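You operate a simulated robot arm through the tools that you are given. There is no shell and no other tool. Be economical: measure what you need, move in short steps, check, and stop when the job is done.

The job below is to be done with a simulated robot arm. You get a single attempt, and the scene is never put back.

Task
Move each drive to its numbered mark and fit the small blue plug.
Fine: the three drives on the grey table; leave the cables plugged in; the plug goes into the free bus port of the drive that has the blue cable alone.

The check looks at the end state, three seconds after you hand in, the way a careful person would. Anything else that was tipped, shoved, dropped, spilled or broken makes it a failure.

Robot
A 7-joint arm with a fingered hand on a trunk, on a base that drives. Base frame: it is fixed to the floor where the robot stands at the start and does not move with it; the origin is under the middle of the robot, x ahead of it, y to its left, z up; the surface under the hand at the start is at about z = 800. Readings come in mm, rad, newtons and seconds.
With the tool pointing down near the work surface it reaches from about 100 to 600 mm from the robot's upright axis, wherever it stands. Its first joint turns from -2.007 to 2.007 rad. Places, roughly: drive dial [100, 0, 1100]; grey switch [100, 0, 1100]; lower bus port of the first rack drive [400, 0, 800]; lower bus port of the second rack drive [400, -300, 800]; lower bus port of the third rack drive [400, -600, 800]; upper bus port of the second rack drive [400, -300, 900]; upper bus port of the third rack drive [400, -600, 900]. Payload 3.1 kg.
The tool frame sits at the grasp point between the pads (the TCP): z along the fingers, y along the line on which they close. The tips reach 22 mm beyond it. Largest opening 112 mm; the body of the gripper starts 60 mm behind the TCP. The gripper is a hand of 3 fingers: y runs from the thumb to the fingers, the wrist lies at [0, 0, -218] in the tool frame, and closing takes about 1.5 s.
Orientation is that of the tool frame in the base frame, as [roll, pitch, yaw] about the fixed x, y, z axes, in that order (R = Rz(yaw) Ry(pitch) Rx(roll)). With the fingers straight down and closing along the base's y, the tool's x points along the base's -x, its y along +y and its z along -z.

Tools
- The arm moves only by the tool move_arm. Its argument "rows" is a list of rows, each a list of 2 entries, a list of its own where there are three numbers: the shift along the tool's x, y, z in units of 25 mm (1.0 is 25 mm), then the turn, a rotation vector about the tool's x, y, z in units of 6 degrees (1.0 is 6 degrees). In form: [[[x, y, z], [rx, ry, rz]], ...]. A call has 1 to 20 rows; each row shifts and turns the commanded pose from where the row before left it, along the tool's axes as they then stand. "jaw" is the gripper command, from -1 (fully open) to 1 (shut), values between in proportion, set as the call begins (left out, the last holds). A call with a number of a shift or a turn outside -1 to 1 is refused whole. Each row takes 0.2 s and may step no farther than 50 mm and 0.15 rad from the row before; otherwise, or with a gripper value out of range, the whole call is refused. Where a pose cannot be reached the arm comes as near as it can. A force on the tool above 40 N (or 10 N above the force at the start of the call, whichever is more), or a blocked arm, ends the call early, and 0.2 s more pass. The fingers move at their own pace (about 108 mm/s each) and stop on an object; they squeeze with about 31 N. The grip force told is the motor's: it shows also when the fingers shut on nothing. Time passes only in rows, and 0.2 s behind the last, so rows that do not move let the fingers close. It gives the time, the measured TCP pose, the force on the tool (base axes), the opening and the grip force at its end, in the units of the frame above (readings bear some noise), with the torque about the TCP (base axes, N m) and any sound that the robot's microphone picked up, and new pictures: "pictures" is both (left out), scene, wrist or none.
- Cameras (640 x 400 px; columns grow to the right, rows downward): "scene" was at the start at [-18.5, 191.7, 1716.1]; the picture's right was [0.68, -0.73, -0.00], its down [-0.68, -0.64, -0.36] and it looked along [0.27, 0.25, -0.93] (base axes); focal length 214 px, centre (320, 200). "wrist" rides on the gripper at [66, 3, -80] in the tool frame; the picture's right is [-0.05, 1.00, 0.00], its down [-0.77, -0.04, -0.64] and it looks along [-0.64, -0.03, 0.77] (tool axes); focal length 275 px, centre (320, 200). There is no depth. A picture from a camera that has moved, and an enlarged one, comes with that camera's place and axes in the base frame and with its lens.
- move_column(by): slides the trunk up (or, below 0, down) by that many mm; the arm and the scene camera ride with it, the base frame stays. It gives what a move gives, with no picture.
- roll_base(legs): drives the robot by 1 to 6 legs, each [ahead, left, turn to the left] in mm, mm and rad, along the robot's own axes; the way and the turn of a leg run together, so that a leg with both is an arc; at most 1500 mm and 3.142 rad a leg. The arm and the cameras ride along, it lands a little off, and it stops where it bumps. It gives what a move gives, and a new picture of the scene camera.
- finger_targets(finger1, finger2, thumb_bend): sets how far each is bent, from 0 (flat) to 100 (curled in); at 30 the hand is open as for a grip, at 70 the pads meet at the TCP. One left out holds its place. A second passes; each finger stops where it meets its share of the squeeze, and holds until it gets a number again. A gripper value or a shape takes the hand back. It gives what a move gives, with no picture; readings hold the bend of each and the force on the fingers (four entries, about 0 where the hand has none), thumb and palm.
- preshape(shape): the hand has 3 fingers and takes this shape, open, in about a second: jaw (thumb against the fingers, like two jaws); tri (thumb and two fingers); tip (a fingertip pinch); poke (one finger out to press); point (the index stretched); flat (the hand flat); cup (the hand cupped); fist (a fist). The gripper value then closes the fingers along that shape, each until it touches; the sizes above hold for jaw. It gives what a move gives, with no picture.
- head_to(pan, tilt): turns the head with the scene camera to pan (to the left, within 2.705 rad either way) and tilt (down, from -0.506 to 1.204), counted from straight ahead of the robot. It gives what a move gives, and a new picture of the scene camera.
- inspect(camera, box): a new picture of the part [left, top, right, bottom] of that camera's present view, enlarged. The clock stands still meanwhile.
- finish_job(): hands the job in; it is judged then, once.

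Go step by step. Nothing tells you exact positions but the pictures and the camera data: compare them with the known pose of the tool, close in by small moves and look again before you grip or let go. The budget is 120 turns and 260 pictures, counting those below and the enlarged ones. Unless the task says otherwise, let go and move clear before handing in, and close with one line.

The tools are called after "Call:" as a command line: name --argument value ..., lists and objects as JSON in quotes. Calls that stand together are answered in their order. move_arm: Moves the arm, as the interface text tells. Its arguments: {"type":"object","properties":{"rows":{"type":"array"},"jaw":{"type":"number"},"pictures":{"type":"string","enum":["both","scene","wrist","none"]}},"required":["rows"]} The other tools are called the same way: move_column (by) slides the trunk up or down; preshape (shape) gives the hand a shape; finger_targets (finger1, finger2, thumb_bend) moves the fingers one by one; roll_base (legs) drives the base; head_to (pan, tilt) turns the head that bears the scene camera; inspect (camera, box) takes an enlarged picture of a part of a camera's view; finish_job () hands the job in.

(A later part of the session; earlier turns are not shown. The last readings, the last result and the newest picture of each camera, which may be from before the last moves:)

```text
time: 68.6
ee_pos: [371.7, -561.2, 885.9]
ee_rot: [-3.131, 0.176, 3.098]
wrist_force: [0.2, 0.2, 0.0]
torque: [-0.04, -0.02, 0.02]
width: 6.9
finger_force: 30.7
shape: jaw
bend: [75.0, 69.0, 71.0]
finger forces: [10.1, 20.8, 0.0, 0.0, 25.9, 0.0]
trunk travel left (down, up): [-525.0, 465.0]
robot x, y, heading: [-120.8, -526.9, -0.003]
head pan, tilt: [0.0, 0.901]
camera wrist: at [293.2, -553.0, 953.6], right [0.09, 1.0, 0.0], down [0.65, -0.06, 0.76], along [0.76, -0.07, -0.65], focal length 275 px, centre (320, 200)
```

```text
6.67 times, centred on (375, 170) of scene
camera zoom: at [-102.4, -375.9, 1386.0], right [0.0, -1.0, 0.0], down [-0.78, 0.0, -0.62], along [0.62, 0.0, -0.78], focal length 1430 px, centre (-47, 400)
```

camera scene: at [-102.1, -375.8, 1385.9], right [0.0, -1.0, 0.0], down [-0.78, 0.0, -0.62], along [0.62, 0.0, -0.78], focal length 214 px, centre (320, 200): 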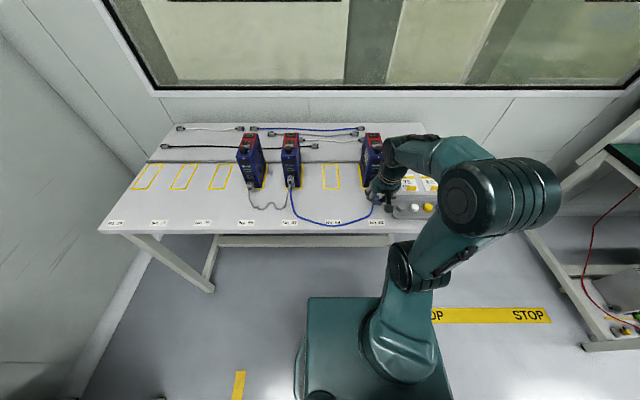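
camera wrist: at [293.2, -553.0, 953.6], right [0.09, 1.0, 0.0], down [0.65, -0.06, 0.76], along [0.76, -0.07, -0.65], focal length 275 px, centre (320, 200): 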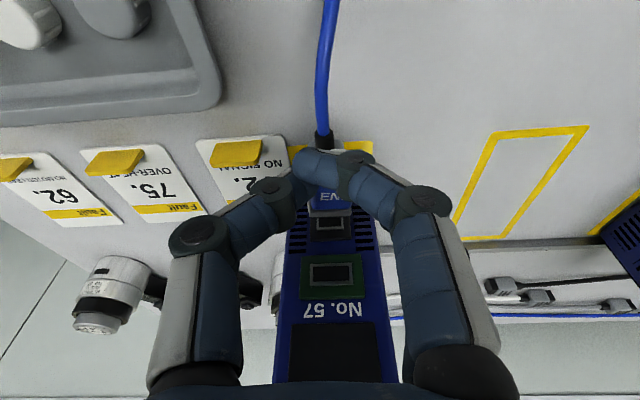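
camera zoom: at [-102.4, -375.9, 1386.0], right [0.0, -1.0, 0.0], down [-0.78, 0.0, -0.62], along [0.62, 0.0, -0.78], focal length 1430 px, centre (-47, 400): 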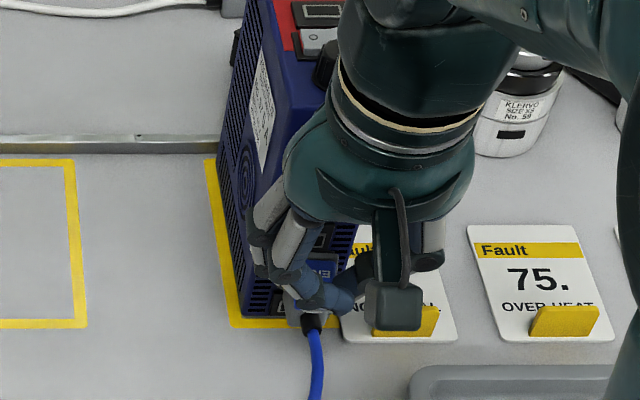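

Port is at about (416, −559, 867); the tip is now 1 mm off laterally and 1.5 mm low, ~13 mm short. Correct and push in with small steps.

Call:
move_arm --rows '[[[-0.327, -0.018, 0], [0, 0, 0]], [[-0.118, 0.005, 0.021], [0, 0, 0]], [[-0.118, 0.005, 0.021], [0, 0, 0]], [[0, 0, 0], [0, 0, 0]]]' --pictures "none"

Call:
inspect --camera "wrist" --box '[260, 170, 400, 290]'

```text
time: 69.6
ee_pos: [385.6, -562.9, 888.0]
ee_rot: [-3.129, 0.174, 3.1]
wrist_force: [-4.3, 0.9, -0.3]
torque: [0.01, 0.06, 0.07]
width: 6.9
finger_force: 31.7
shape: jaw
bend: [75.0, 69.0, 71.0]
finger forces: [11.9, 20.8, 0.1, 0.0, 26.3, 0.0]
trunk travel left (down, up): [-525.0, 465.0]
robot x, y, heading: [-119.1, -531.8, -0.003]
head pan, tilt: [0.0, 0.901]
```

```text
3.33 times, centred on (330, 230) of wrist
camera zoom: at [307.1, -554.2, 955.6], right [0.09, 1.0, 0.0], down [0.65, -0.06, 0.76], along [0.76, -0.07, -0.65], focal length 918 px, centre (287, 100)
```

zoom: 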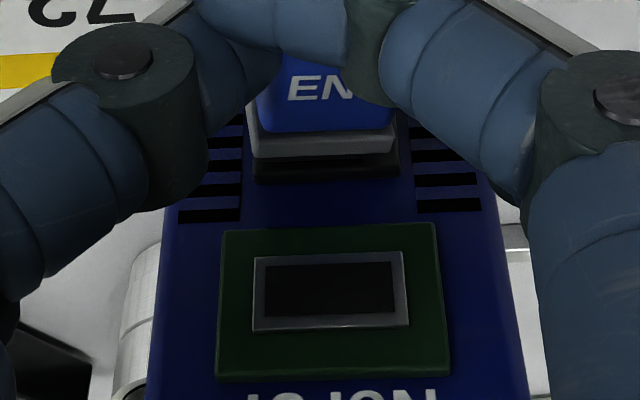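

Contact begins (4 N). Continue pushing gently.

Call:
move_arm --rows '[[[-0.08, 0.003, 0.014], [0, 0, 0]], [[-0.08, 0.003, 0.014], [0, 0, 0]], [[0, 0, 0], [0, 0, 0]]]' --pictures "none"

Call:
inspect --camera "wrist" --box '[260, 170, 400, 290]'

Call:
inspect --camera "scene" --box '[345, 140, 405, 200]'

```text
time: 70.4
ee_pos: [389.7, -563.8, 887.5]
ee_rot: [-3.129, 0.176, 3.099]
wrist_force: [-3.3, 0.0, -0.3]
torque: [0.02, 0.07, -0.02]
width: 7.1
finger_force: 30.9
shape: jaw
bend: [75.0, 69.0, 71.0]
finger forces: [10.8, 20.8, 0.0, 0.1, 26.0, 0.0]
trunk travel left (down, up): [-525.0, 465.0]
robot x, y, heading: [-120.2, -529.0, -0.006]
head pan, tilt: [0.0, 0.901]
```

```text
3.33 times, centred on (330, 230) of wrist
camera zoom: at [311.3, -554.4, 955.8], right [0.09, 1.0, 0.0], down [0.65, -0.06, 0.76], along [0.76, -0.07, -0.65], focal length 918 px, centre (287, 100)
```

zoom: 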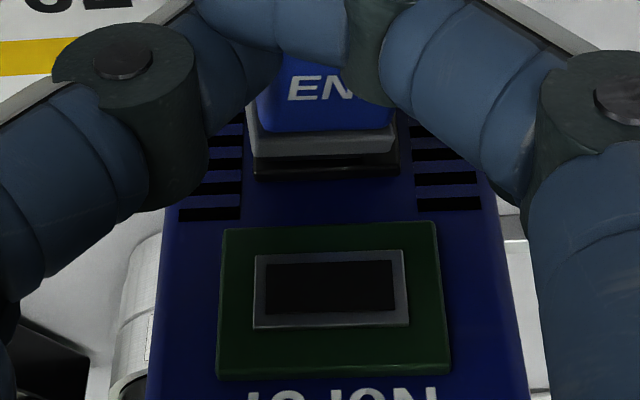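

```text
6.67 times, centred on (375, 170) of scene
camera zoom: at [-102.6, -375.8, 1386.0], right [0.0, -1.0, 0.0], down [-0.78, 0.0, -0.62], along [0.62, 0.0, -0.78], focal length 1430 px, centre (-47, 400)
```

zoom: 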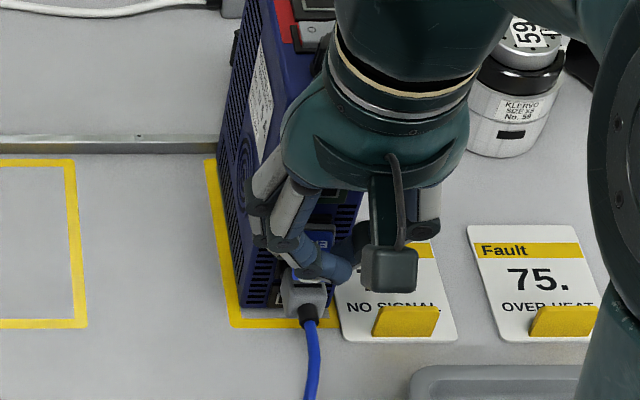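

The drive itself slid back ~4 mm rather than the plug entering. The rail is just ~4 mm behind it and should act as a stop, so keep pushing slowly and watch the force.

Call:
move_arm --rows '[[[-0.06, 0.002, 0.01], [0, 0, 0]], [[-0.06, 0.002, 0.01], [0, 0, 0]], [[-0.06, 0.002, 0.01], [0, 0, 0]], [[0, 0, 0], [0, 0, 0]]]' --pictures "none"

Call:
inspect --camera "wrist" --box '[260, 170, 400, 290]'

```text
time: 71.4
ee_pos: [393.9, -562.6, 888.4]
ee_rot: [-3.131, 0.176, 3.099]
wrist_force: [-7.5, -1.4, -1.0]
torque: [0.01, 0.17, 0.04]
width: 6.7
finger_force: 31.6
shape: jaw
bend: [75.0, 69.0, 71.0]
finger forces: [13.9, 20.5, 0.0, 0.0, 27.0, 0.1]
trunk travel left (down, up): [-525.0, 465.0]
robot x, y, heading: [-115.3, -527.2, -0.003]
head pan, tilt: [0.0, 0.901]
```

```text
3.33 times, centred on (330, 230) of wrist
camera zoom: at [315.2, -554.4, 956.2], right [0.09, 1.0, 0.0], down [0.65, -0.06, 0.76], along [0.76, -0.07, -0.65], focal length 918 px, centre (287, 100)
```

zoom: 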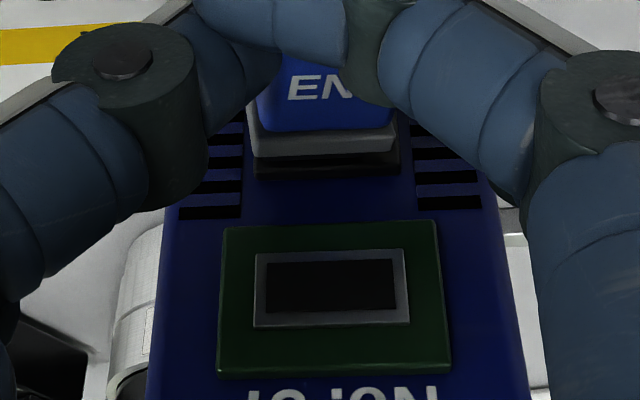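

Force is rising to 7.5 N without entry, and more could tip the drive, so I'll back off 12 mm and measure the tip against the port at higher zoom.

Call:
move_arm --rows '[[[0.25, -0.01, -0.04], [0, 0, 0]], [[0.25, -0.01, -0.04], [0, 0, 0]], [[0, 0, 0], [0, 0, 0]]]' --pictures "none"

Call:
inspect --camera "wrist" --box '[290, 180, 370, 240]'

Call:
inspect --camera "scene" --box '[355, 165, 395, 195]'

```text
time: 72.2
ee_pos: [382.6, -561.9, 888.6]
ee_rot: [-3.13, 0.175, 3.099]
wrist_force: [0.2, -0.6, -0.1]
torque: [-0.02, -0.01, 0.02]
width: 6.6
finger_force: 30.8
shape: jaw
bend: [75.0, 69.0, 71.0]
finger forces: [9.4, 20.9, 0.1, 0.0, 26.1, 0.0]
trunk travel left (down, up): [-525.0, 465.0]
robot x, y, heading: [-122.9, -528.7, -0.001]
head pan, tilt: [0.0, 0.901]
```

```text
6.67 times, centred on (330, 210) of wrist
camera zoom: at [304.4, -554.3, 955.8], right [0.09, 1.0, 0.0], down [0.65, -0.06, 0.76], along [0.76, -0.07, -0.65], focal length 1835 px, centre (253, 133)
```

zoom: 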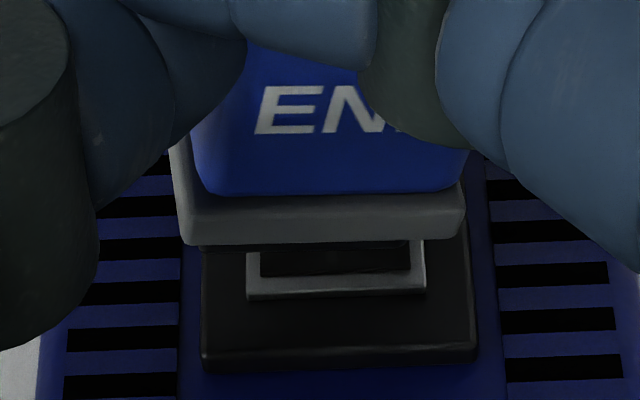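

```text
13.33 times, centred on (375, 180) of scene
camera zoom: at [-102.0, -375.9, 1386.0], right [0.0, -1.0, 0.0], down [-0.78, 0.0, -0.62], along [0.62, 0.0, -0.78], focal length 2860 px, centre (-413, 467)
```

zoom: 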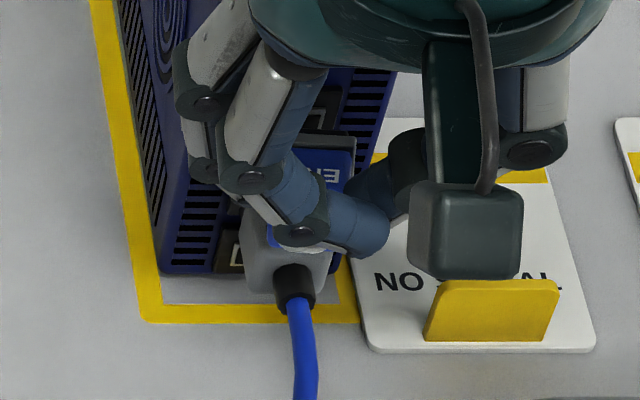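

Need a closer look at the tip strip.

Call:
inspect --camera "wrist" --box '[308, 203, 352, 230]'

```text
14.55 times, centred on (330, 216) of wrist
camera zoom: at [304.4, -554.3, 955.8], right [0.09, 1.0, 0.0], down [0.65, -0.06, 0.76], along [0.76, -0.07, -0.65], focal length 4004 px, centre (174, -40)
```

zoom: 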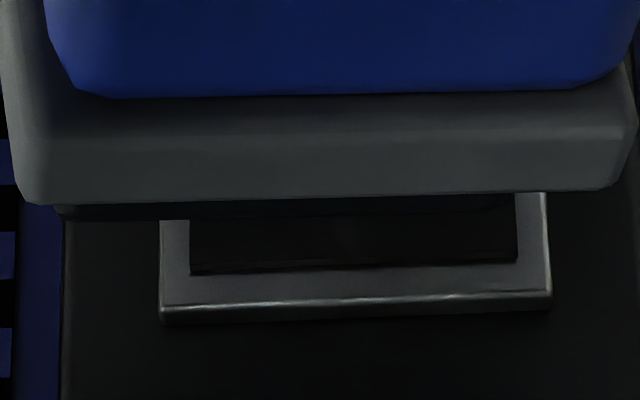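

The tip is ~1.9 mm too far toward −y relative to the port frame (height is about right). Shift +y 1.9 mm and check again.

Call:
move_arm --rows '[[[0, 0.076, 0.016], [0, 0, 0]], [[-0.16, 0.007, 0.028], [0, 0, 0]], [[0, 0, 0], [0, 0, 0]]]' --pictures "none"

Call:
inspect --camera "wrist" --box '[308, 203, 352, 230]'

```text
time: 73.0
ee_pos: [386.6, -561.0, 886.6]
ee_rot: [-3.129, 0.175, 3.099]
wrist_force: [0.4, 0.5, 0.1]
torque: [-0.04, -0.02, -0.01]
width: 7.1
finger_force: 30.9
shape: jaw
bend: [75.0, 69.0, 71.0]
finger forces: [0.0, 21.1, 0.1, 0.1, 26.1, 0.0]
trunk travel left (down, up): [-525.0, 465.0]
robot x, y, heading: [-115.8, -527.4, -0.004]
head pan, tilt: [0.0, 0.901]
```

```text
14.55 times, centred on (330, 216) of wrist
camera zoom: at [308.5, -551.9, 955.1], right [0.09, 1.0, 0.0], down [0.65, -0.06, 0.76], along [0.76, -0.07, -0.65], focal length 4004 px, centre (174, -40)
```

zoom: 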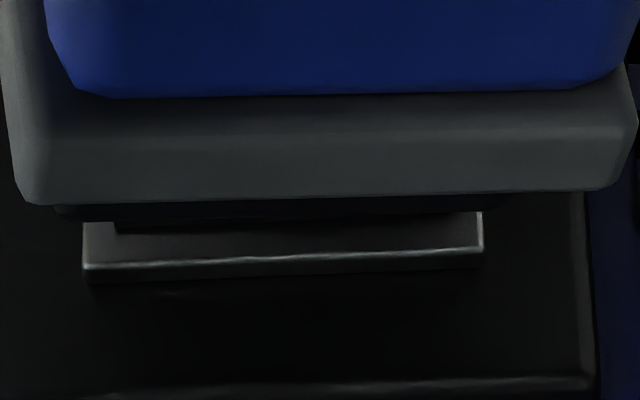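

Lateral alignment is now good. Projecting the 7 mm gap, the tip would land ~2.5 mm too high, so lower by 2.4 mm and push in gently.

Call:
move_arm --rows '[[[0.017, 0, 0.095], [0, 0, 0]], [[-0.118, 0.005, 0.021], [0, 0, 0]], [[-0.118, 0.005, 0.021], [0, 0, 0]], [[0, 0, 0], [0, 0, 0]]]' --pictures "none"

Call:
inspect --camera "wrist" --box '[300, 195, 360, 235]'

```text
time: 74.0
ee_pos: [391.7, -560.7, 883.9]
ee_rot: [-3.129, 0.177, 3.098]
wrist_force: [0.0, 0.1, -0.3]
torque: [0.02, 0.0, -0.03]
width: 6.8
finger_force: 31.3
shape: jaw
bend: [75.0, 69.0, 71.0]
finger forces: [0.0, 21.0, 0.0, 0.0, 26.1, 0.0]
trunk travel left (down, up): [-525.0, 465.0]
robot x, y, heading: [-119.3, -529.8, -0.001]
head pan, tilt: [0.0, 0.901]
```

```text
10.00 times, centred on (330, 215) of wrist
camera zoom: at [313.8, -552.2, 953.0], right [0.09, 1.0, 0.0], down [0.65, -0.06, 0.76], along [0.76, -0.07, -0.65], focal length 2753 px, centre (220, 50)
```

zoom: 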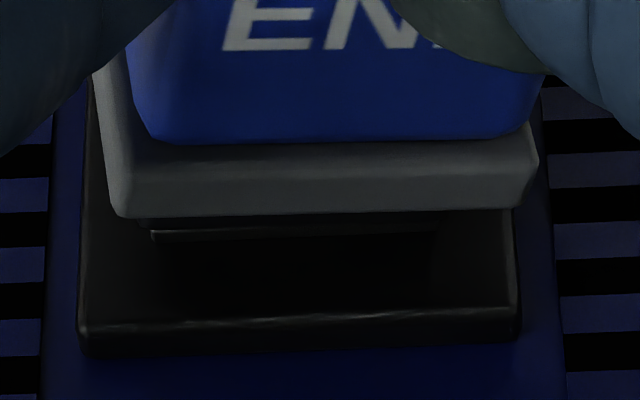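

Now well lined up. Push in.

Call:
move_arm --rows '[[[-0.06, 0.002, 0.01], [0, 0, 0]], [[-0.06, 0.002, 0.01], [0, 0, 0]], [[-0.06, 0.002, 0.01], [0, 0, 0]], [[0, 0, 0], [0, 0, 0]]]' --pictures "none"

Call:
inspect --camera "wrist" --box '[300, 195, 360, 235]'

```text
time: 75.0
ee_pos: [393.2, -560.8, 886.6]
ee_rot: [-3.129, 0.177, 3.098]
wrist_force: [-12.0, -1.2, 0.6]
torque: [-0.03, 0.14, 0.06]
width: 6.7
finger_force: 30.6
shape: jaw
bend: [75.0, 69.0, 71.0]
finger forces: [14.9, 20.2, 0.0, 0.0, 28.6, 0.0]
trunk travel left (down, up): [-525.0, 465.0]
robot x, y, heading: [-120.5, -530.2, -0.01]
head pan, tilt: [0.0, 0.901]
```

```text
10.00 times, centred on (330, 215) of wrist
camera zoom: at [316.5, -552.5, 954.1], right [0.09, 1.0, 0.0], down [0.65, -0.06, 0.76], along [0.76, -0.07, -0.65], focal length 2753 px, centre (220, 50)
```

zoom: 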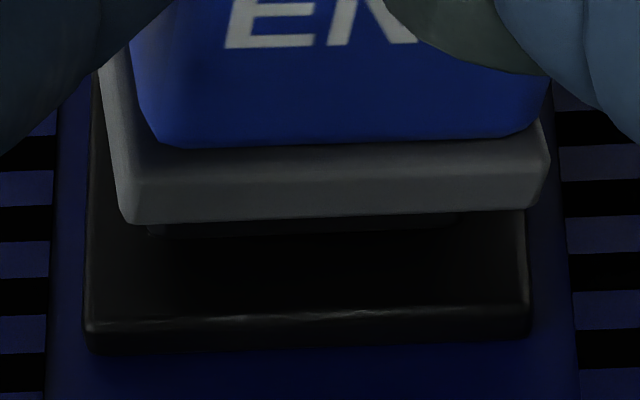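

Force 12 N without obvious entry. Check whether the drive is staying flat with the scene camera.

Call:
inspect --camera "scene" --box '[345, 130, 405, 200]'

Call:
inspect --camera "wrist" --box '[220, 150, 440, 390]'

```text
5.71 times, centred on (375, 165) of scene
camera zoom: at [-105.0, -376.2, 1386.0], right [0.0, -1.0, 0.0], down [-0.78, 0.0, -0.62], along [0.62, 0.0, -0.78], focal length 1226 px, centre (6, 400)
```

zoom: 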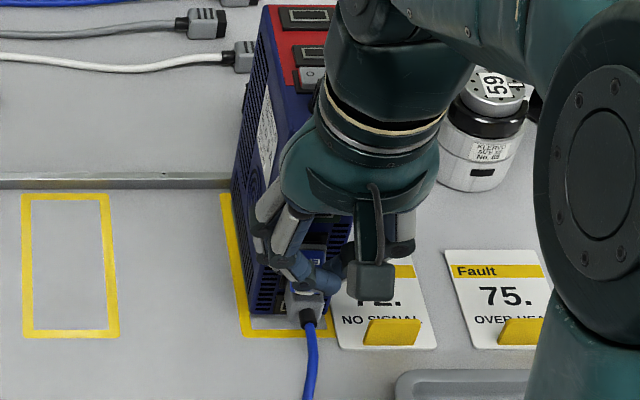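

```text
1.67 times, centred on (330, 270) of wrist
camera zoom: at [316.5, -552.5, 954.1], right [0.09, 1.0, 0.0], down [0.65, -0.06, 0.76], along [0.76, -0.07, -0.65], focal length 459 px, centre (303, 83)
```

zoom: 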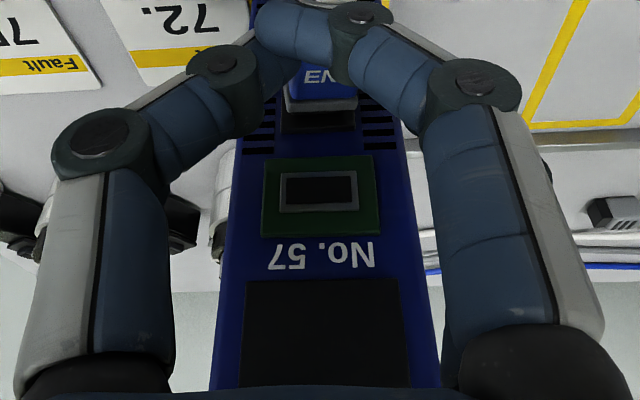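

Drive looks upright. Ease off, go 1.5 mm lower, and try again.

Call:
move_arm --rows '[[[0.12, -0.005, -0.021], [0, 0, 0]], [[0.01, 0, 0.06], [0, 0, 0]], [[-0.06, 0.002, 0.01], [0, 0, 0]], [[-0.06, 0.002, 0.01], [0, 0, 0]], [[0, 0, 0], [0, 0, 0]]]' --pictures "none"

Call:
inspect --camera "wrist" --box '[300, 195, 360, 235]'

```text
time: 76.2
ee_pos: [394.1, -560.1, 884.9]
ee_rot: [-3.128, 0.177, 3.098]
wrist_force: [-15.7, -1.8, 3.5]
torque: [0.0, 0.17, 0.11]
width: 6.8
finger_force: 30.9
shape: jaw
bend: [75.0, 69.0, 71.0]
finger forces: [16.8, 20.1, 0.0, 0.0, 29.6, 0.0]
trunk travel left (down, up): [-525.0, 465.0]
robot x, y, heading: [-120.3, -526.7, -0.005]
head pan, tilt: [0.0, 0.901]
```

```text
10.00 times, centred on (330, 215) of wrist
camera zoom: at [316.2, -552.2, 953.0], right [0.09, 1.0, 0.0], down [0.64, -0.06, 0.76], along [0.76, -0.07, -0.65], focal length 2753 px, centre (220, 50)
```

zoom: 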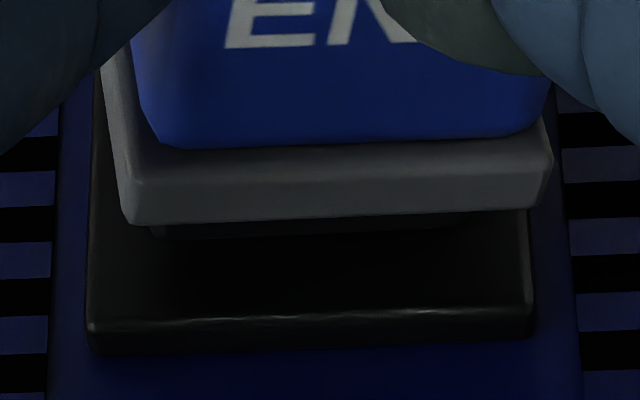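

The plug no longer moves vertically against the port, so the tip seems captured. Relieve the downward load and push a bit further.

Call:
move_arm --rows '[[[-0.005, 0, -0.035], [0, 0, 0]], [[-0.06, 0.002, 0.01], [0, 0, 0]], [[-0.06, 0.002, 0.01], [0, 0, 0]], [[0, 0, 0], [0, 0, 0]]]' --pictures "none"

Call:
inspect --camera "wrist" --box '[300, 195, 360, 235]'

Call:
inspect --camera "scene" --box '[345, 130, 405, 200]'

```text
time: 77.2
ee_pos: [395.3, -560.9, 886.0]
ee_rot: [-3.13, 0.176, 3.098]
wrist_force: [-23.4, -3.1, 4.9]
torque: [-0.02, 0.31, 0.16]
width: 6.9
finger_force: 31.0
shape: jaw
bend: [75.0, 69.0, 71.0]
finger forces: [21.3, 20.2, 0.0, 0.0, 31.7, 0.0]
trunk travel left (down, up): [-525.0, 465.0]
robot x, y, heading: [-116.7, -529.7, -0.003]
head pan, tilt: [0.0, 0.901]
```

```text
10.00 times, centred on (330, 215) of wrist
camera zoom: at [317.5, -552.8, 954.7], right [0.09, 1.0, 0.0], down [0.65, -0.06, 0.76], along [0.76, -0.07, -0.65], focal length 2753 px, centre (220, 50)
```

zoom: 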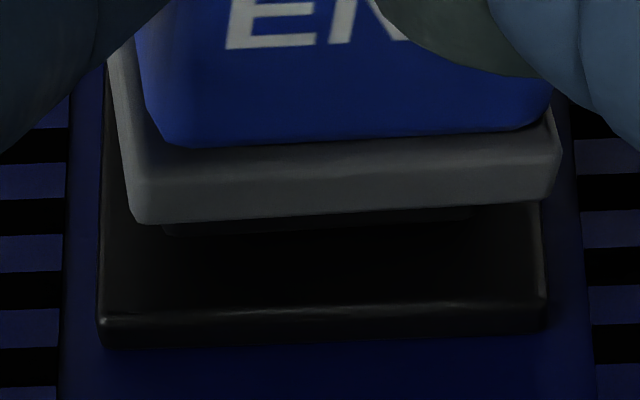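

```text
5.71 times, centred on (375, 165) of scene
camera zoom: at [-107.9, -376.5, 1386.1], right [0.0, -1.0, 0.0], down [-0.78, 0.0, -0.62], along [0.62, 0.0, -0.78], focal length 1226 px, centre (6, 400)
```

zoom: 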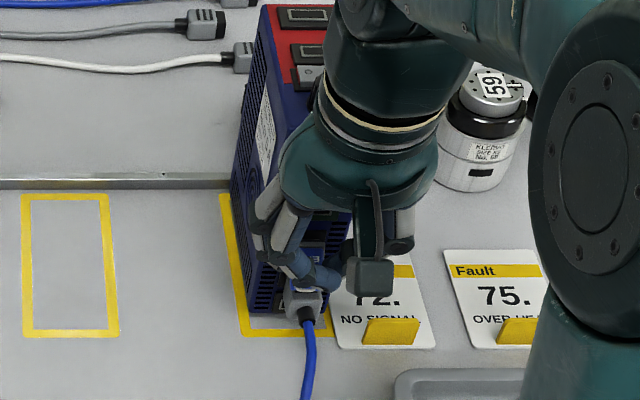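

Pushing harder only loads the arm. Test whether the tip is captured: relax the push and look at force and picture.

Call:
move_arm --rows '[[[0.1, -0.004, -0.018], [0, 0, 0]], [[0.1, -0.004, -0.018], [0, 0, 0]], [[0, 0, 0], [0, 0, 0]]]' --pictures "none"

Call:
inspect --camera "wrist" --box '[308, 200, 352, 227]'

```text
time: 78.0
ee_pos: [394.9, -561.2, 885.7]
ee_rot: [-3.13, 0.178, 3.1]
wrist_force: [-9.4, -0.7, 0.7]
torque: [0.03, 0.13, 0.09]
width: 6.9
finger_force: 31.2
shape: jaw
bend: [75.0, 69.0, 71.0]
finger forces: [12.5, 20.6, 0.0, 0.0, 28.4, 0.0]
trunk travel left (down, up): [-525.0, 465.0]
robot x, y, heading: [-121.5, -528.6, -0.002]
head pan, tilt: [0.0, 0.901]
```

```text
14.55 times, centred on (330, 214) of wrist
camera zoom: at [315.9, -552.1, 952.8], right [0.09, 1.0, 0.0], down [0.64, -0.06, 0.76], along [0.76, -0.07, -0.65], focal length 4004 px, centre (174, 4)
```

zoom: 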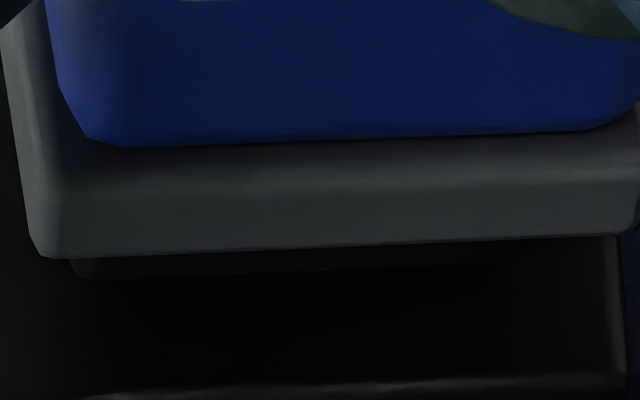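

The tip isn't in yet (~5 mm standoff), and the plug looks about 3° yawed and 4–5° nose-down, which likely blocks entry. Back off, correct both angles, then re-measure.

Call:
move_arm --rows '[[[0.36, -0.014, -0.06], [0, 0, 0]], [[0, 0, 0], [0, -0.75, 0]], [[0, -0.064, 0.08], [-0.09, 0, -0.49]], [[0, 0, 0], [0, 0, 0]]]' --pictures "none"

Call:
inspect --camera "wrist" --box '[300, 190, 360, 230]'

Call:
inspect --camera "wrist" --box '[250, 150, 410, 270]'

```text
time: 79.0
ee_pos: [386.4, -563.2, 882.0]
ee_rot: [-3.123, 0.255, -3.13]
wrist_force: [-0.1, 0.4, -0.1]
torque: [0.01, 0.03, -0.01]
width: 6.6
finger_force: 30.9
shape: jaw
bend: [75.0, 69.0, 71.0]
finger forces: [0.0, 21.2, 0.0, 0.1, 26.3, 0.0]
trunk travel left (down, up): [-525.0, 465.0]
robot x, y, heading: [-117.5, -530.5, 0.001]
head pan, tilt: [0.0, 0.901]
```

```text
10.00 times, centred on (330, 210) of wrist
camera zoom: at [302.7, -557.9, 944.1], right [0.04, 1.0, 0.0], down [0.59, -0.02, 0.81], along [0.81, -0.03, -0.59], focal length 2753 px, centre (220, 100)
```

zoom: 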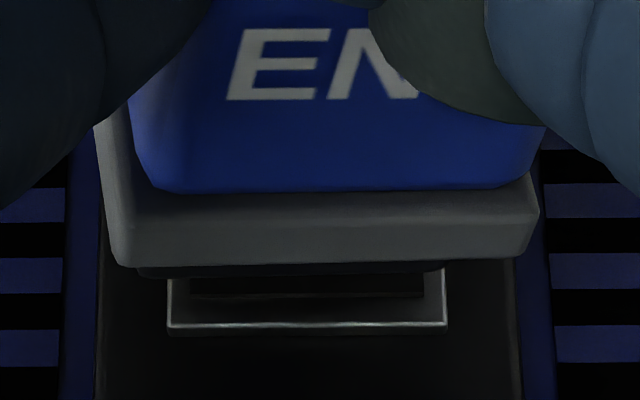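

```text
3.33 times, centred on (330, 210) of wrist
camera zoom: at [302.7, -557.9, 944.1], right [0.04, 1.0, 0.0], down [0.59, -0.02, 0.81], along [0.81, -0.03, -0.59], focal length 918 px, centre (287, 167)
```

zoom: 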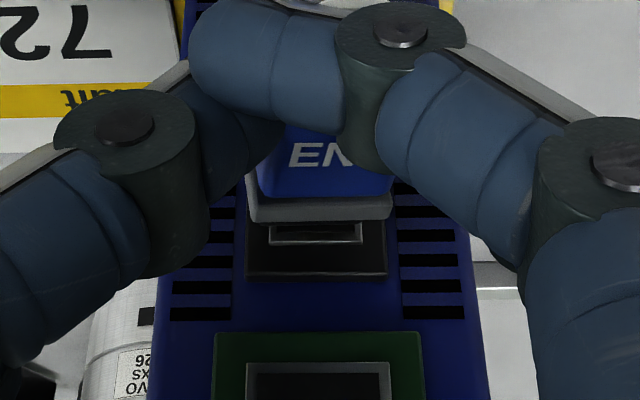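

Angles look good now. Shift +0.75 mm in y, +0.5 mm up, and close most of the gap before re-measuring.

Call:
move_arm --rows '[[[0, 0.03, -0.02], [0, 0, 0]], [[-0.058, 0, 0.015], [0, 0, 0]], [[-0.039, 0, 0.01], [0, 0, 0]], [[0, 0, 0], [0, 0, 0]]]' --pictures "none"

Call:
inspect --camera "wrist" --box '[300, 190, 360, 230]'

```text
time: 80.0
ee_pos: [388.0, -560.9, 884.8]
ee_rot: [-3.125, 0.253, -3.131]
wrist_force: [-0.1, -0.2, 0.3]
torque: [0.0, 0.03, 0.01]
width: 6.5
finger_force: 30.8
shape: jaw
bend: [75.0, 69.0, 71.0]
finger forces: [0.0, 21.2, 0.0, 0.1, 26.4, 0.0]
trunk travel left (down, up): [-525.0, 465.0]
robot x, y, heading: [-116.1, -527.2, -0.001]
head pan, tilt: [0.0, 0.901]
```

```text
10.00 times, centred on (330, 210) of wrist
camera zoom: at [305.0, -556.8, 944.7], right [0.04, 1.0, 0.0], down [0.59, -0.02, 0.81], along [0.81, -0.03, -0.59], focal length 2753 px, centre (220, 100)
```

zoom: 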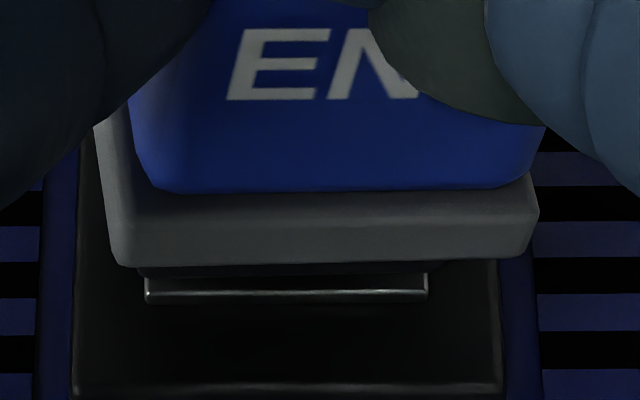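

Very close: lateral error ~0.2 mm. Push in slowly.

Call:
move_arm --rows '[[[-0.039, -0.008, 0.01], [0, 0, 0]], [[-0.039, 0, 0.01], [0, 0, 0]], [[-0.039, 0, 0.01], [0, 0, 0]], [[-0.039, 0, 0.01], [0, 0, 0]], [[0, 0, 0], [0, 0, 0]]]' --pictures "none"

Call:
inspect --camera "wrist" --box '[300, 190, 360, 230]'

```text
time: 81.2
ee_pos: [391.5, -562.0, 883.4]
ee_rot: [-3.126, 0.252, -3.132]
wrist_force: [-0.4, 1.1, 0.6]
torque: [0.03, 0.01, 0.01]
width: 6.7
finger_force: 31.0
shape: jaw
bend: [75.0, 69.0, 71.0]
finger forces: [0.0, 21.2, 0.1, 0.1, 26.3, 0.0]
trunk travel left (down, up): [-525.0, 465.0]
robot x, y, heading: [-116.6, -529.4, 0.001]
head pan, tilt: [0.0, 0.901]
```

```text
10.00 times, centred on (330, 210) of wrist
camera zoom: at [308.6, -557.1, 944.8], right [0.04, 1.0, 0.0], down [0.59, -0.02, 0.81], along [0.81, -0.03, -0.59], focal length 2753 px, centre (220, 100)
```

zoom: 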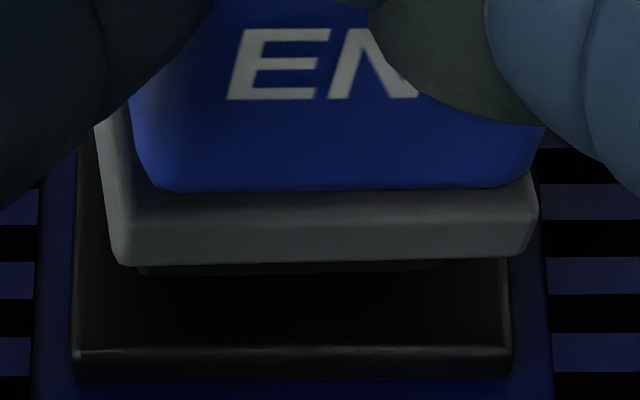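

No resistance yet; keep going.

Call:
move_arm --rows '[[[-0.039, 0, 0.01], [0, 0, 0]], [[-0.039, 0, 0.01], [0, 0, 0]], [[-0.039, 0, 0.01], [0, 0, 0]], [[-0.039, 0, 0.01], [0, 0, 0]], [[0, 0, 0], [0, 0, 0]]]' --pictures "none"

Call:
inspect --camera "wrist" --box '[300, 190, 360, 230]'

```text
time: 82.4
ee_pos: [392.8, -562.9, 885.2]
ee_rot: [-3.125, 0.256, -3.13]
wrist_force: [-17.4, -2.9, 2.2]
torque: [0.0, 0.27, 0.14]
width: 6.6
finger_force: 30.5
shape: jaw
bend: [75.0, 69.0, 71.0]
finger forces: [19.4, 20.6, 0.0, 0.0, 29.7, 0.1]
trunk travel left (down, up): [-525.0, 465.0]
robot x, y, heading: [-119.4, -525.9, -0.006]
head pan, tilt: [0.0, 0.901]
```

```text
10.00 times, centred on (330, 210) of wrist
camera zoom: at [310.3, -557.4, 946.0], right [0.04, 1.0, 0.0], down [0.59, -0.02, 0.81], along [0.81, -0.03, -0.59], focal length 2753 px, centre (220, 100)
```

zoom: 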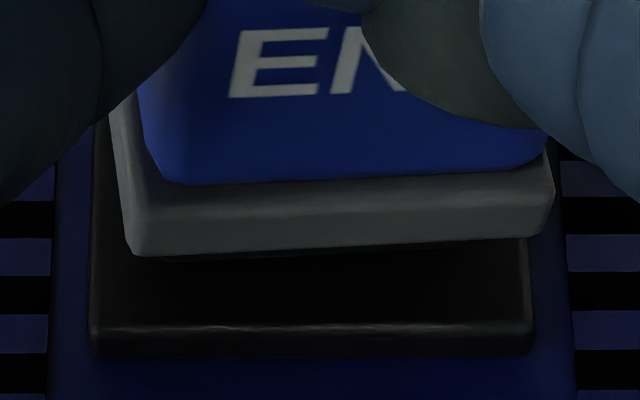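

Contact came abruptly after the tip passed the frame; it may already be seated (the seated cable plugs also leave their black shroud visible). Test by relaxing, then pulling slightly and watching relative motion.

Call:
move_arm --rows '[[[0.08, 0, -0.02], [0, 0, 0]], [[0.08, 0, -0.02], [0, 0, 0]], [[0.04, 0, -0.01], [0, 0, 0]], [[0, 0, 0], [0, 0, 0]]]' --pictures "none"

Call:
inspect --camera "wrist" --box '[300, 190, 360, 230]'

Call:
head_to --pan 0.2 --tilt 0.9

Call:
inspect --camera "scene" --box '[300, 130, 400, 210]'

```text
time: 83.4
ee_pos: [391.0, -561.6, 883.5]
ee_rot: [-3.126, 0.255, -3.132]
wrist_force: [0.1, 0.2, -0.4]
torque: [-0.02, -0.01, 0.01]
width: 6.5
finger_force: 30.9
shape: jaw
bend: [75.0, 68.0, 71.0]
finger forces: [0.0, 21.0, 0.1, 0.0, 26.5, 0.0]
trunk travel left (down, up): [-525.0, 465.0]
robot x, y, heading: [-120.6, -530.6, 0.0]
head pan, tilt: [0.0, 0.901]
```

```text
10.00 times, centred on (330, 210) of wrist
camera zoom: at [308.5, -557.3, 945.1], right [0.04, 1.0, 0.0], down [0.59, -0.02, 0.81], along [0.81, -0.03, -0.59], focal length 2753 px, centre (220, 100)
```

zoom: 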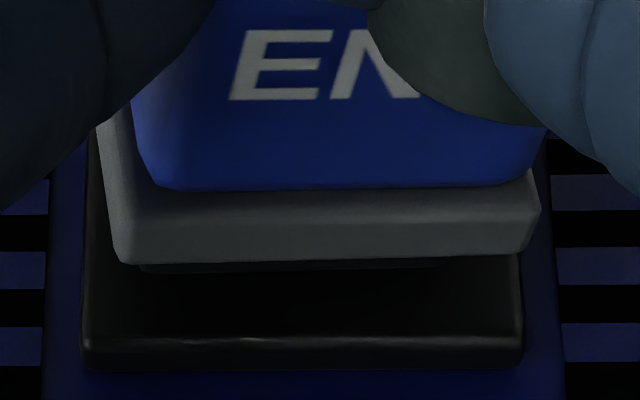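

```text
time: 84.1
ee_pos: [390.9, -562.4, 884.5]
ee_rot: [-3.125, 0.254, -3.131]
wrist_force: [-0.5, -0.1, 0.1]
torque: [0.01, 0.0, -0.01]
width: 6.6
finger_force: 30.8
shape: jaw
bend: [75.0, 68.0, 71.0]
finger forces: [0.1, 21.1, 0.0, 0.0, 26.5, 0.1]
trunk travel left (down, up): [-525.0, 465.0]
robot x, y, heading: [-120.5, -528.4, -0.0]
head pan, tilt: [0.201, 0.901]
camera scene: at [-103.6, -360.9, 1386.0], right [0.2, -0.98, 0.0], down [-0.77, -0.15, -0.62], along [0.61, 0.12, -0.78], focal length 214 px, centre (320, 200)
```

scene: 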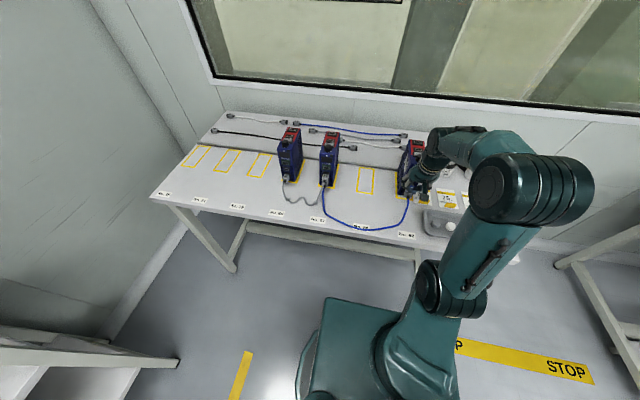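

```text
5.00 times, centred on (350, 170) of scene
camera zoom: at [-103.6, -360.9, 1386.0], right [0.2, -0.98, 0.0], down [-0.77, -0.15, -0.62], along [0.61, 0.12, -0.78], focal length 1072 px, centre (170, 350)
```

zoom: 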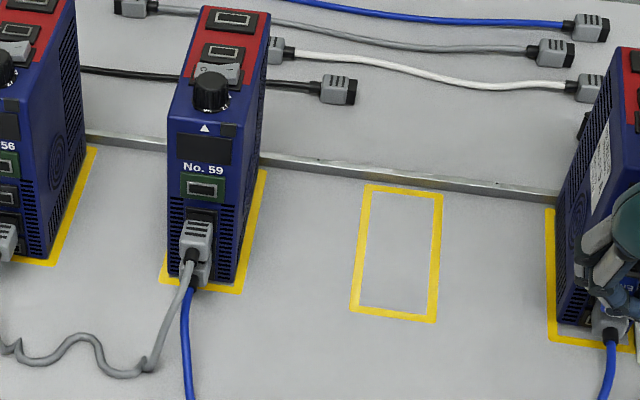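

Looking at the letter strokes and tip offset, the plug is actually yawed about −10° and rolled ~8° in the grip (the two effects cancelled in the edge slope). Back off and correct both.

Call:
move_arm --rows '[[[0.5, 0, -0.13], [0, 0, 0]], [[0, -0.11, 0], [-0.22, 0, -0.85]], [[0, -0.11, 0], [-0.22, 0, -0.85]], [[0, -0.06, 0], [-0.62, 0, 0.16]], [[0, -0.06, 0], [-0.62, 0, 0.16]], [[0, 0, 0], [0, 0, 0]]]' --pictures "wrist"

Call:
inspect --camera "wrist" --box '[290, 180, 370, 240]'

```text
time: 85.5
ee_pos: [378.3, -570.3, 882.6]
ee_rot: [3.019, 0.25, -2.981]
wrist_force: [0.0, 0.7, -0.4]
torque: [0.03, 0.02, -0.04]
width: 6.5
finger_force: 31.2
shape: jaw
bend: [75.0, 68.0, 72.0]
finger forces: [0.0, 21.1, 0.0, 0.0, 26.7, 0.1]
trunk travel left (down, up): [-525.0, 465.0]
robot x, y, heading: [-121.6, -529.9, -0.006]
head pan, tilt: [0.201, 0.901]
camera wrist: at [299.1, -589.0, 944.1], right [-0.14, 0.98, 0.13], down [0.6, -0.02, 0.8], along [0.78, 0.19, -0.59], focal length 275 px, centre (320, 200)
```

wrist: 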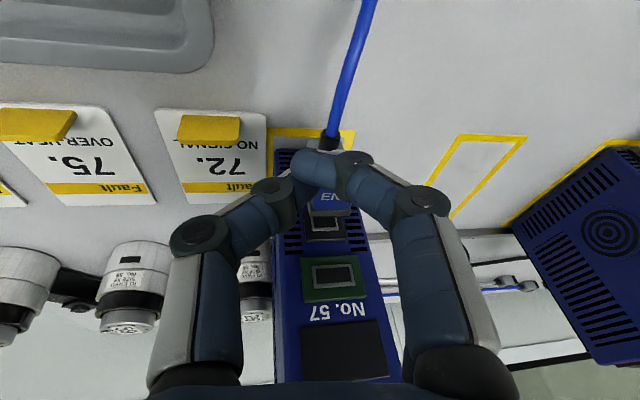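

```text
6.67 times, centred on (330, 210) of wrist
camera zoom: at [299.1, -589.0, 944.1], right [-0.14, 0.98, 0.13], down [0.6, -0.02, 0.8], along [0.78, 0.19, -0.59], focal length 1835 px, centre (253, 133)
```

zoom: 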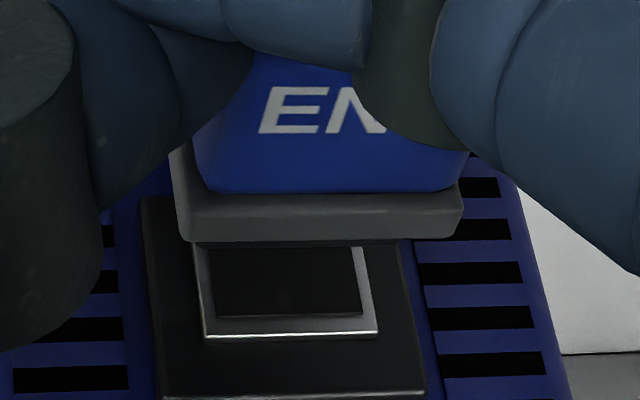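

Much better: edges parallel, residual yaw ≈ −2.5°. Apply a last small rotation and advance 9 mm, then zoom.

Call:
move_arm --rows '[[[0, 0, 0], [-0.34, 0, -0.34]], [[-0.34, -0.083, 0.072], [0, 0, 0]], [[0, 0, 0], [0, 0, 0]]]' --pictures "none"

Call:
inspect --camera "wrist" --box '[300, 190, 360, 230]'

```text
time: 86.3
ee_pos: [388.9, -570.6, 883.3]
ee_rot: [2.995, 0.253, -2.945]
wrist_force: [1.2, 0.5, 0.1]
torque: [-0.02, -0.01, 0.03]
width: 6.4
finger_force: 31.2
shape: jaw
bend: [75.0, 68.0, 72.0]
finger forces: [0.0, 21.2, 0.0, 0.0, 26.7, 0.0]
trunk travel left (down, up): [-525.0, 465.0]
robot x, y, heading: [-118.4, -528.4, -0.008]
head pan, tilt: [0.201, 0.901]
```

```text
10.00 times, centred on (330, 210) of wrist
camera zoom: at [308.9, -594.6, 944.3], right [-0.19, 0.97, 0.15], down [0.6, -0.01, 0.8], along [0.78, 0.24, -0.58], focal length 2753 px, centre (220, 100)
```

zoom: 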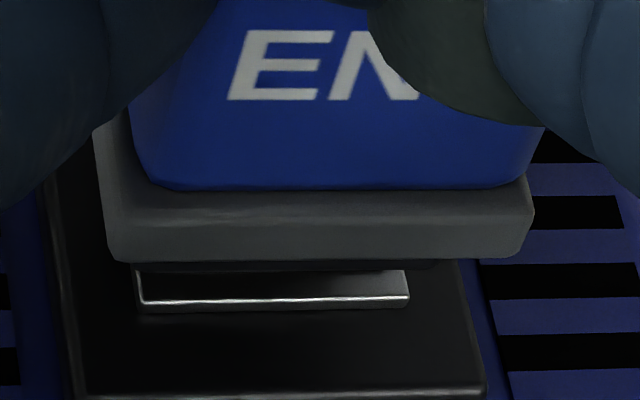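

Looks aligned both ways on projection. Push in 1 mm steps.

Call:
move_arm --rows '[[[-0.038, -0.009, 0.008], [0, 0, 0]], [[-0.038, -0.009, 0.008], [0, 0, 0]], [[-0.038, -0.009, 0.008], [0, 0, 0]], [[-0.038, -0.009, 0.008], [0, 0, 0]], [[0, 0, 0], [0, 0, 0]]]' --pictures "none"

Call:
inspect --camera "wrist" --box '[300, 190, 360, 230]'

```text
time: 87.5
ee_pos: [391.6, -570.8, 884.6]
ee_rot: [2.994, 0.254, -2.944]
wrist_force: [0.0, 0.4, 0.4]
torque: [-0.02, -0.02, -0.01]
width: 6.4
finger_force: 31.3
shape: jaw
bend: [75.0, 68.0, 72.0]
finger forces: [0.1, 21.2, 0.1, 0.0, 26.7, 0.0]
trunk travel left (down, up): [-525.0, 465.0]
robot x, y, heading: [-118.2, -530.8, 0.005]
head pan, tilt: [0.201, 0.901]
```

```text
10.00 times, centred on (330, 210) of wrist
camera zoom: at [312.5, -594.4, 944.8], right [-0.19, 0.97, 0.15], down [0.6, -0.01, 0.8], along [0.78, 0.24, -0.58], focal length 2753 px, centre (220, 100)
```

zoom: 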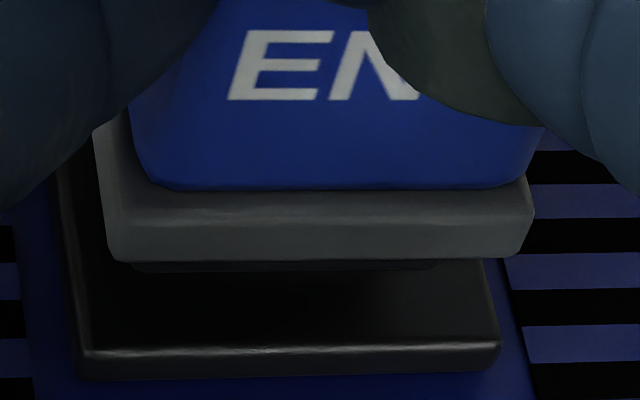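

Continue 4 mm.

Call:
move_arm --rows '[[[-0.038, -0.009, 0.008], [0, 0, 0]], [[-0.038, -0.009, 0.008], [0, 0, 0]], [[-0.038, -0.009, 0.008], [0, 0, 0]], [[0, 0, 0], [0, 0, 0]]]' --pictures "none"

Call:
inspect --camera "wrist" --box '[300, 190, 360, 230]'

```text
time: 88.5
ee_pos: [395.6, -570.1, 883.6]
ee_rot: [2.994, 0.253, -2.944]
wrist_force: [0.3, -0.3, 0.0]
torque: [0.0, -0.01, 0.03]
width: 6.4
finger_force: 30.6
shape: jaw
bend: [75.0, 68.0, 72.0]
finger forces: [0.1, 21.1, 0.1, 0.0, 26.7, 0.0]
trunk travel left (down, up): [-525.0, 465.0]
robot x, y, heading: [-118.3, -527.6, -0.001]
head pan, tilt: [0.201, 0.901]
```

```text
10.00 times, centred on (330, 210) of wrist
camera zoom: at [315.0, -594.4, 944.8], right [-0.19, 0.97, 0.15], down [0.6, -0.01, 0.8], along [0.78, 0.24, -0.58], focal length 2753 px, centre (220, 100)
```

zoom: 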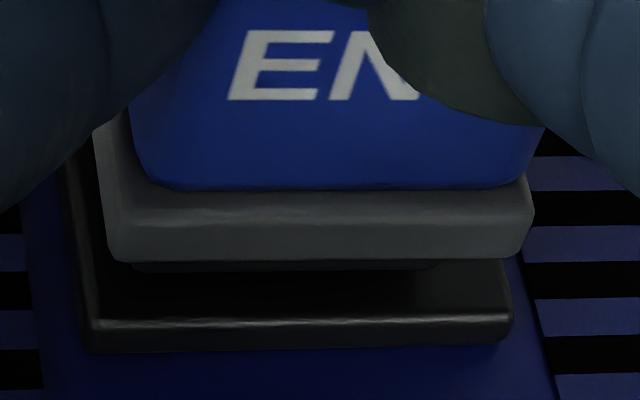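

No force and now deeper than before: it's going in. Continue.

Call:
move_arm --rows '[[[-0.038, -0.009, 0.008], [0, 0, 0]], [[-0.038, -0.009, 0.008], [0, 0, 0]], [[-0.038, -0.009, 0.008], [0, 0, 0]], [[0, 0, 0], [0, 0, 0]]]' --pictures "none"

Call:
inspect --camera "wrist" --box '[300, 190, 360, 230]'

```text
time: 89.5
ee_pos: [396.3, -570.4, 884.3]
ee_rot: [2.994, 0.254, -2.944]
wrist_force: [-8.2, -2.1, -0.6]
torque: [-0.02, 0.19, 0.05]
width: 6.3
finger_force: 31.1
shape: jaw
bend: [75.0, 68.0, 72.0]
finger forces: [15.8, 20.9, 0.0, 0.2, 27.1, 0.0]
trunk travel left (down, up): [-525.0, 465.0]
robot x, y, heading: [-119.0, -528.8, -0.002]
head pan, tilt: [0.201, 0.901]
```

```text
10.00 times, centred on (330, 210) of wrist
camera zoom: at [316.1, -594.7, 945.5], right [-0.19, 0.97, 0.15], down [0.6, -0.01, 0.8], along [0.78, 0.24, -0.58], focal length 2753 px, centre (220, 100)
```

zoom: 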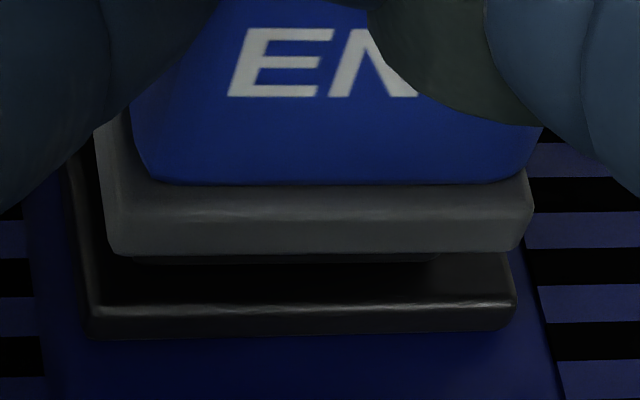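

8 N now with only ~2 mm standoff left. Push a little more to seat.

Call:
move_arm --rows '[[[-0.038, -0.009, 0.008], [0, 0, 0]], [[-0.038, -0.009, 0.008], [0, 0, 0]], [[-0.038, -0.009, 0.008], [0, 0, 0]], [[0, 0, 0], [0, 0, 0]]]' --pictures "none"

Call:
inspect --camera "wrist" --box '[280, 180, 380, 250]'

```text
time: 90.5
ee_pos: [397.7, -570.4, 886.4]
ee_rot: [2.993, 0.256, -2.944]
wrist_force: [-21.0, -3.8, 4.7]
torque: [-0.06, 0.32, 0.07]
width: 6.6
finger_force: 31.1
shape: jaw
bend: [75.0, 68.0, 72.0]
finger forces: [26.9, 20.6, 0.0, 0.0, 29.0, 0.0]
trunk travel left (down, up): [-525.0, 465.0]
robot x, y, heading: [-117.5, -531.0, -0.001]
head pan, tilt: [0.201, 0.901]
```

```text
5.71 times, centred on (330, 215) of wrist
camera zoom: at [316.9, -594.7, 946.5], right [-0.19, 0.97, 0.15], down [0.6, -0.01, 0.8], along [0.78, 0.24, -0.58], focal length 1573 px, centre (263, 114)
```

zoom: 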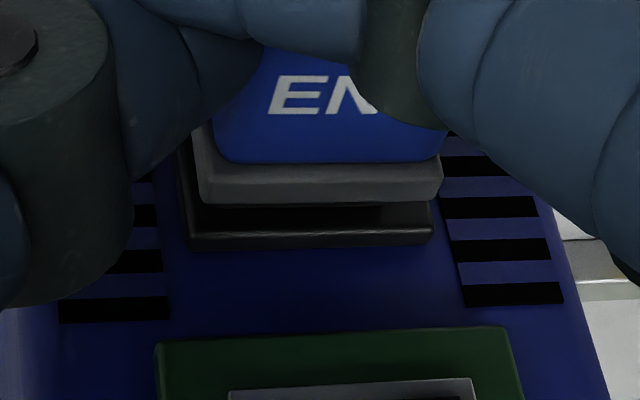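

Stuck at about 1.5–2 mm standoff with 21 N on the plug; probably bottomed. Relax the push and see if it stays engaged, with a slight pull.

Call:
move_arm --rows '[[[0.076, 0.018, -0.016], [0, 0, 0]], [[0.076, 0.018, -0.016], [0, 0, 0]], [[0.076, 0.018, -0.016], [0, 0, 0]], [[0.038, 0.009, -0.008], [0, 0, 0]], [[0, 0, 0], [0, 0, 0]]]' --pictures "none"

Call:
inspect --camera "wrist" --box '[300, 190, 360, 230]'

```text
time: 91.7
ee_pos: [394.3, -570.7, 883.5]
ee_rot: [2.992, 0.256, -2.943]
wrist_force: [0.4, -0.7, 0.7]
torque: [-0.01, -0.02, -0.01]
width: 6.6
finger_force: 31.2
shape: jaw
bend: [75.0, 68.0, 72.0]
finger forces: [0.0, 21.7, 0.0, 0.0, 26.6, 0.0]
trunk travel left (down, up): [-525.0, 465.0]
robot x, y, heading: [-116.1, -532.2, -0.002]
head pan, tilt: [0.201, 0.901]
```

```text
10.00 times, centred on (330, 210) of wrist
camera zoom: at [314.3, -594.7, 944.3], right [-0.19, 0.97, 0.15], down [0.6, -0.01, 0.8], along [0.78, 0.24, -0.58], focal length 2753 px, centre (220, 100)
```

zoom: 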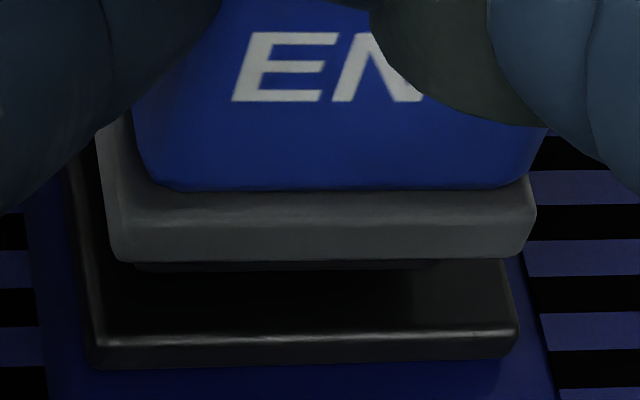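

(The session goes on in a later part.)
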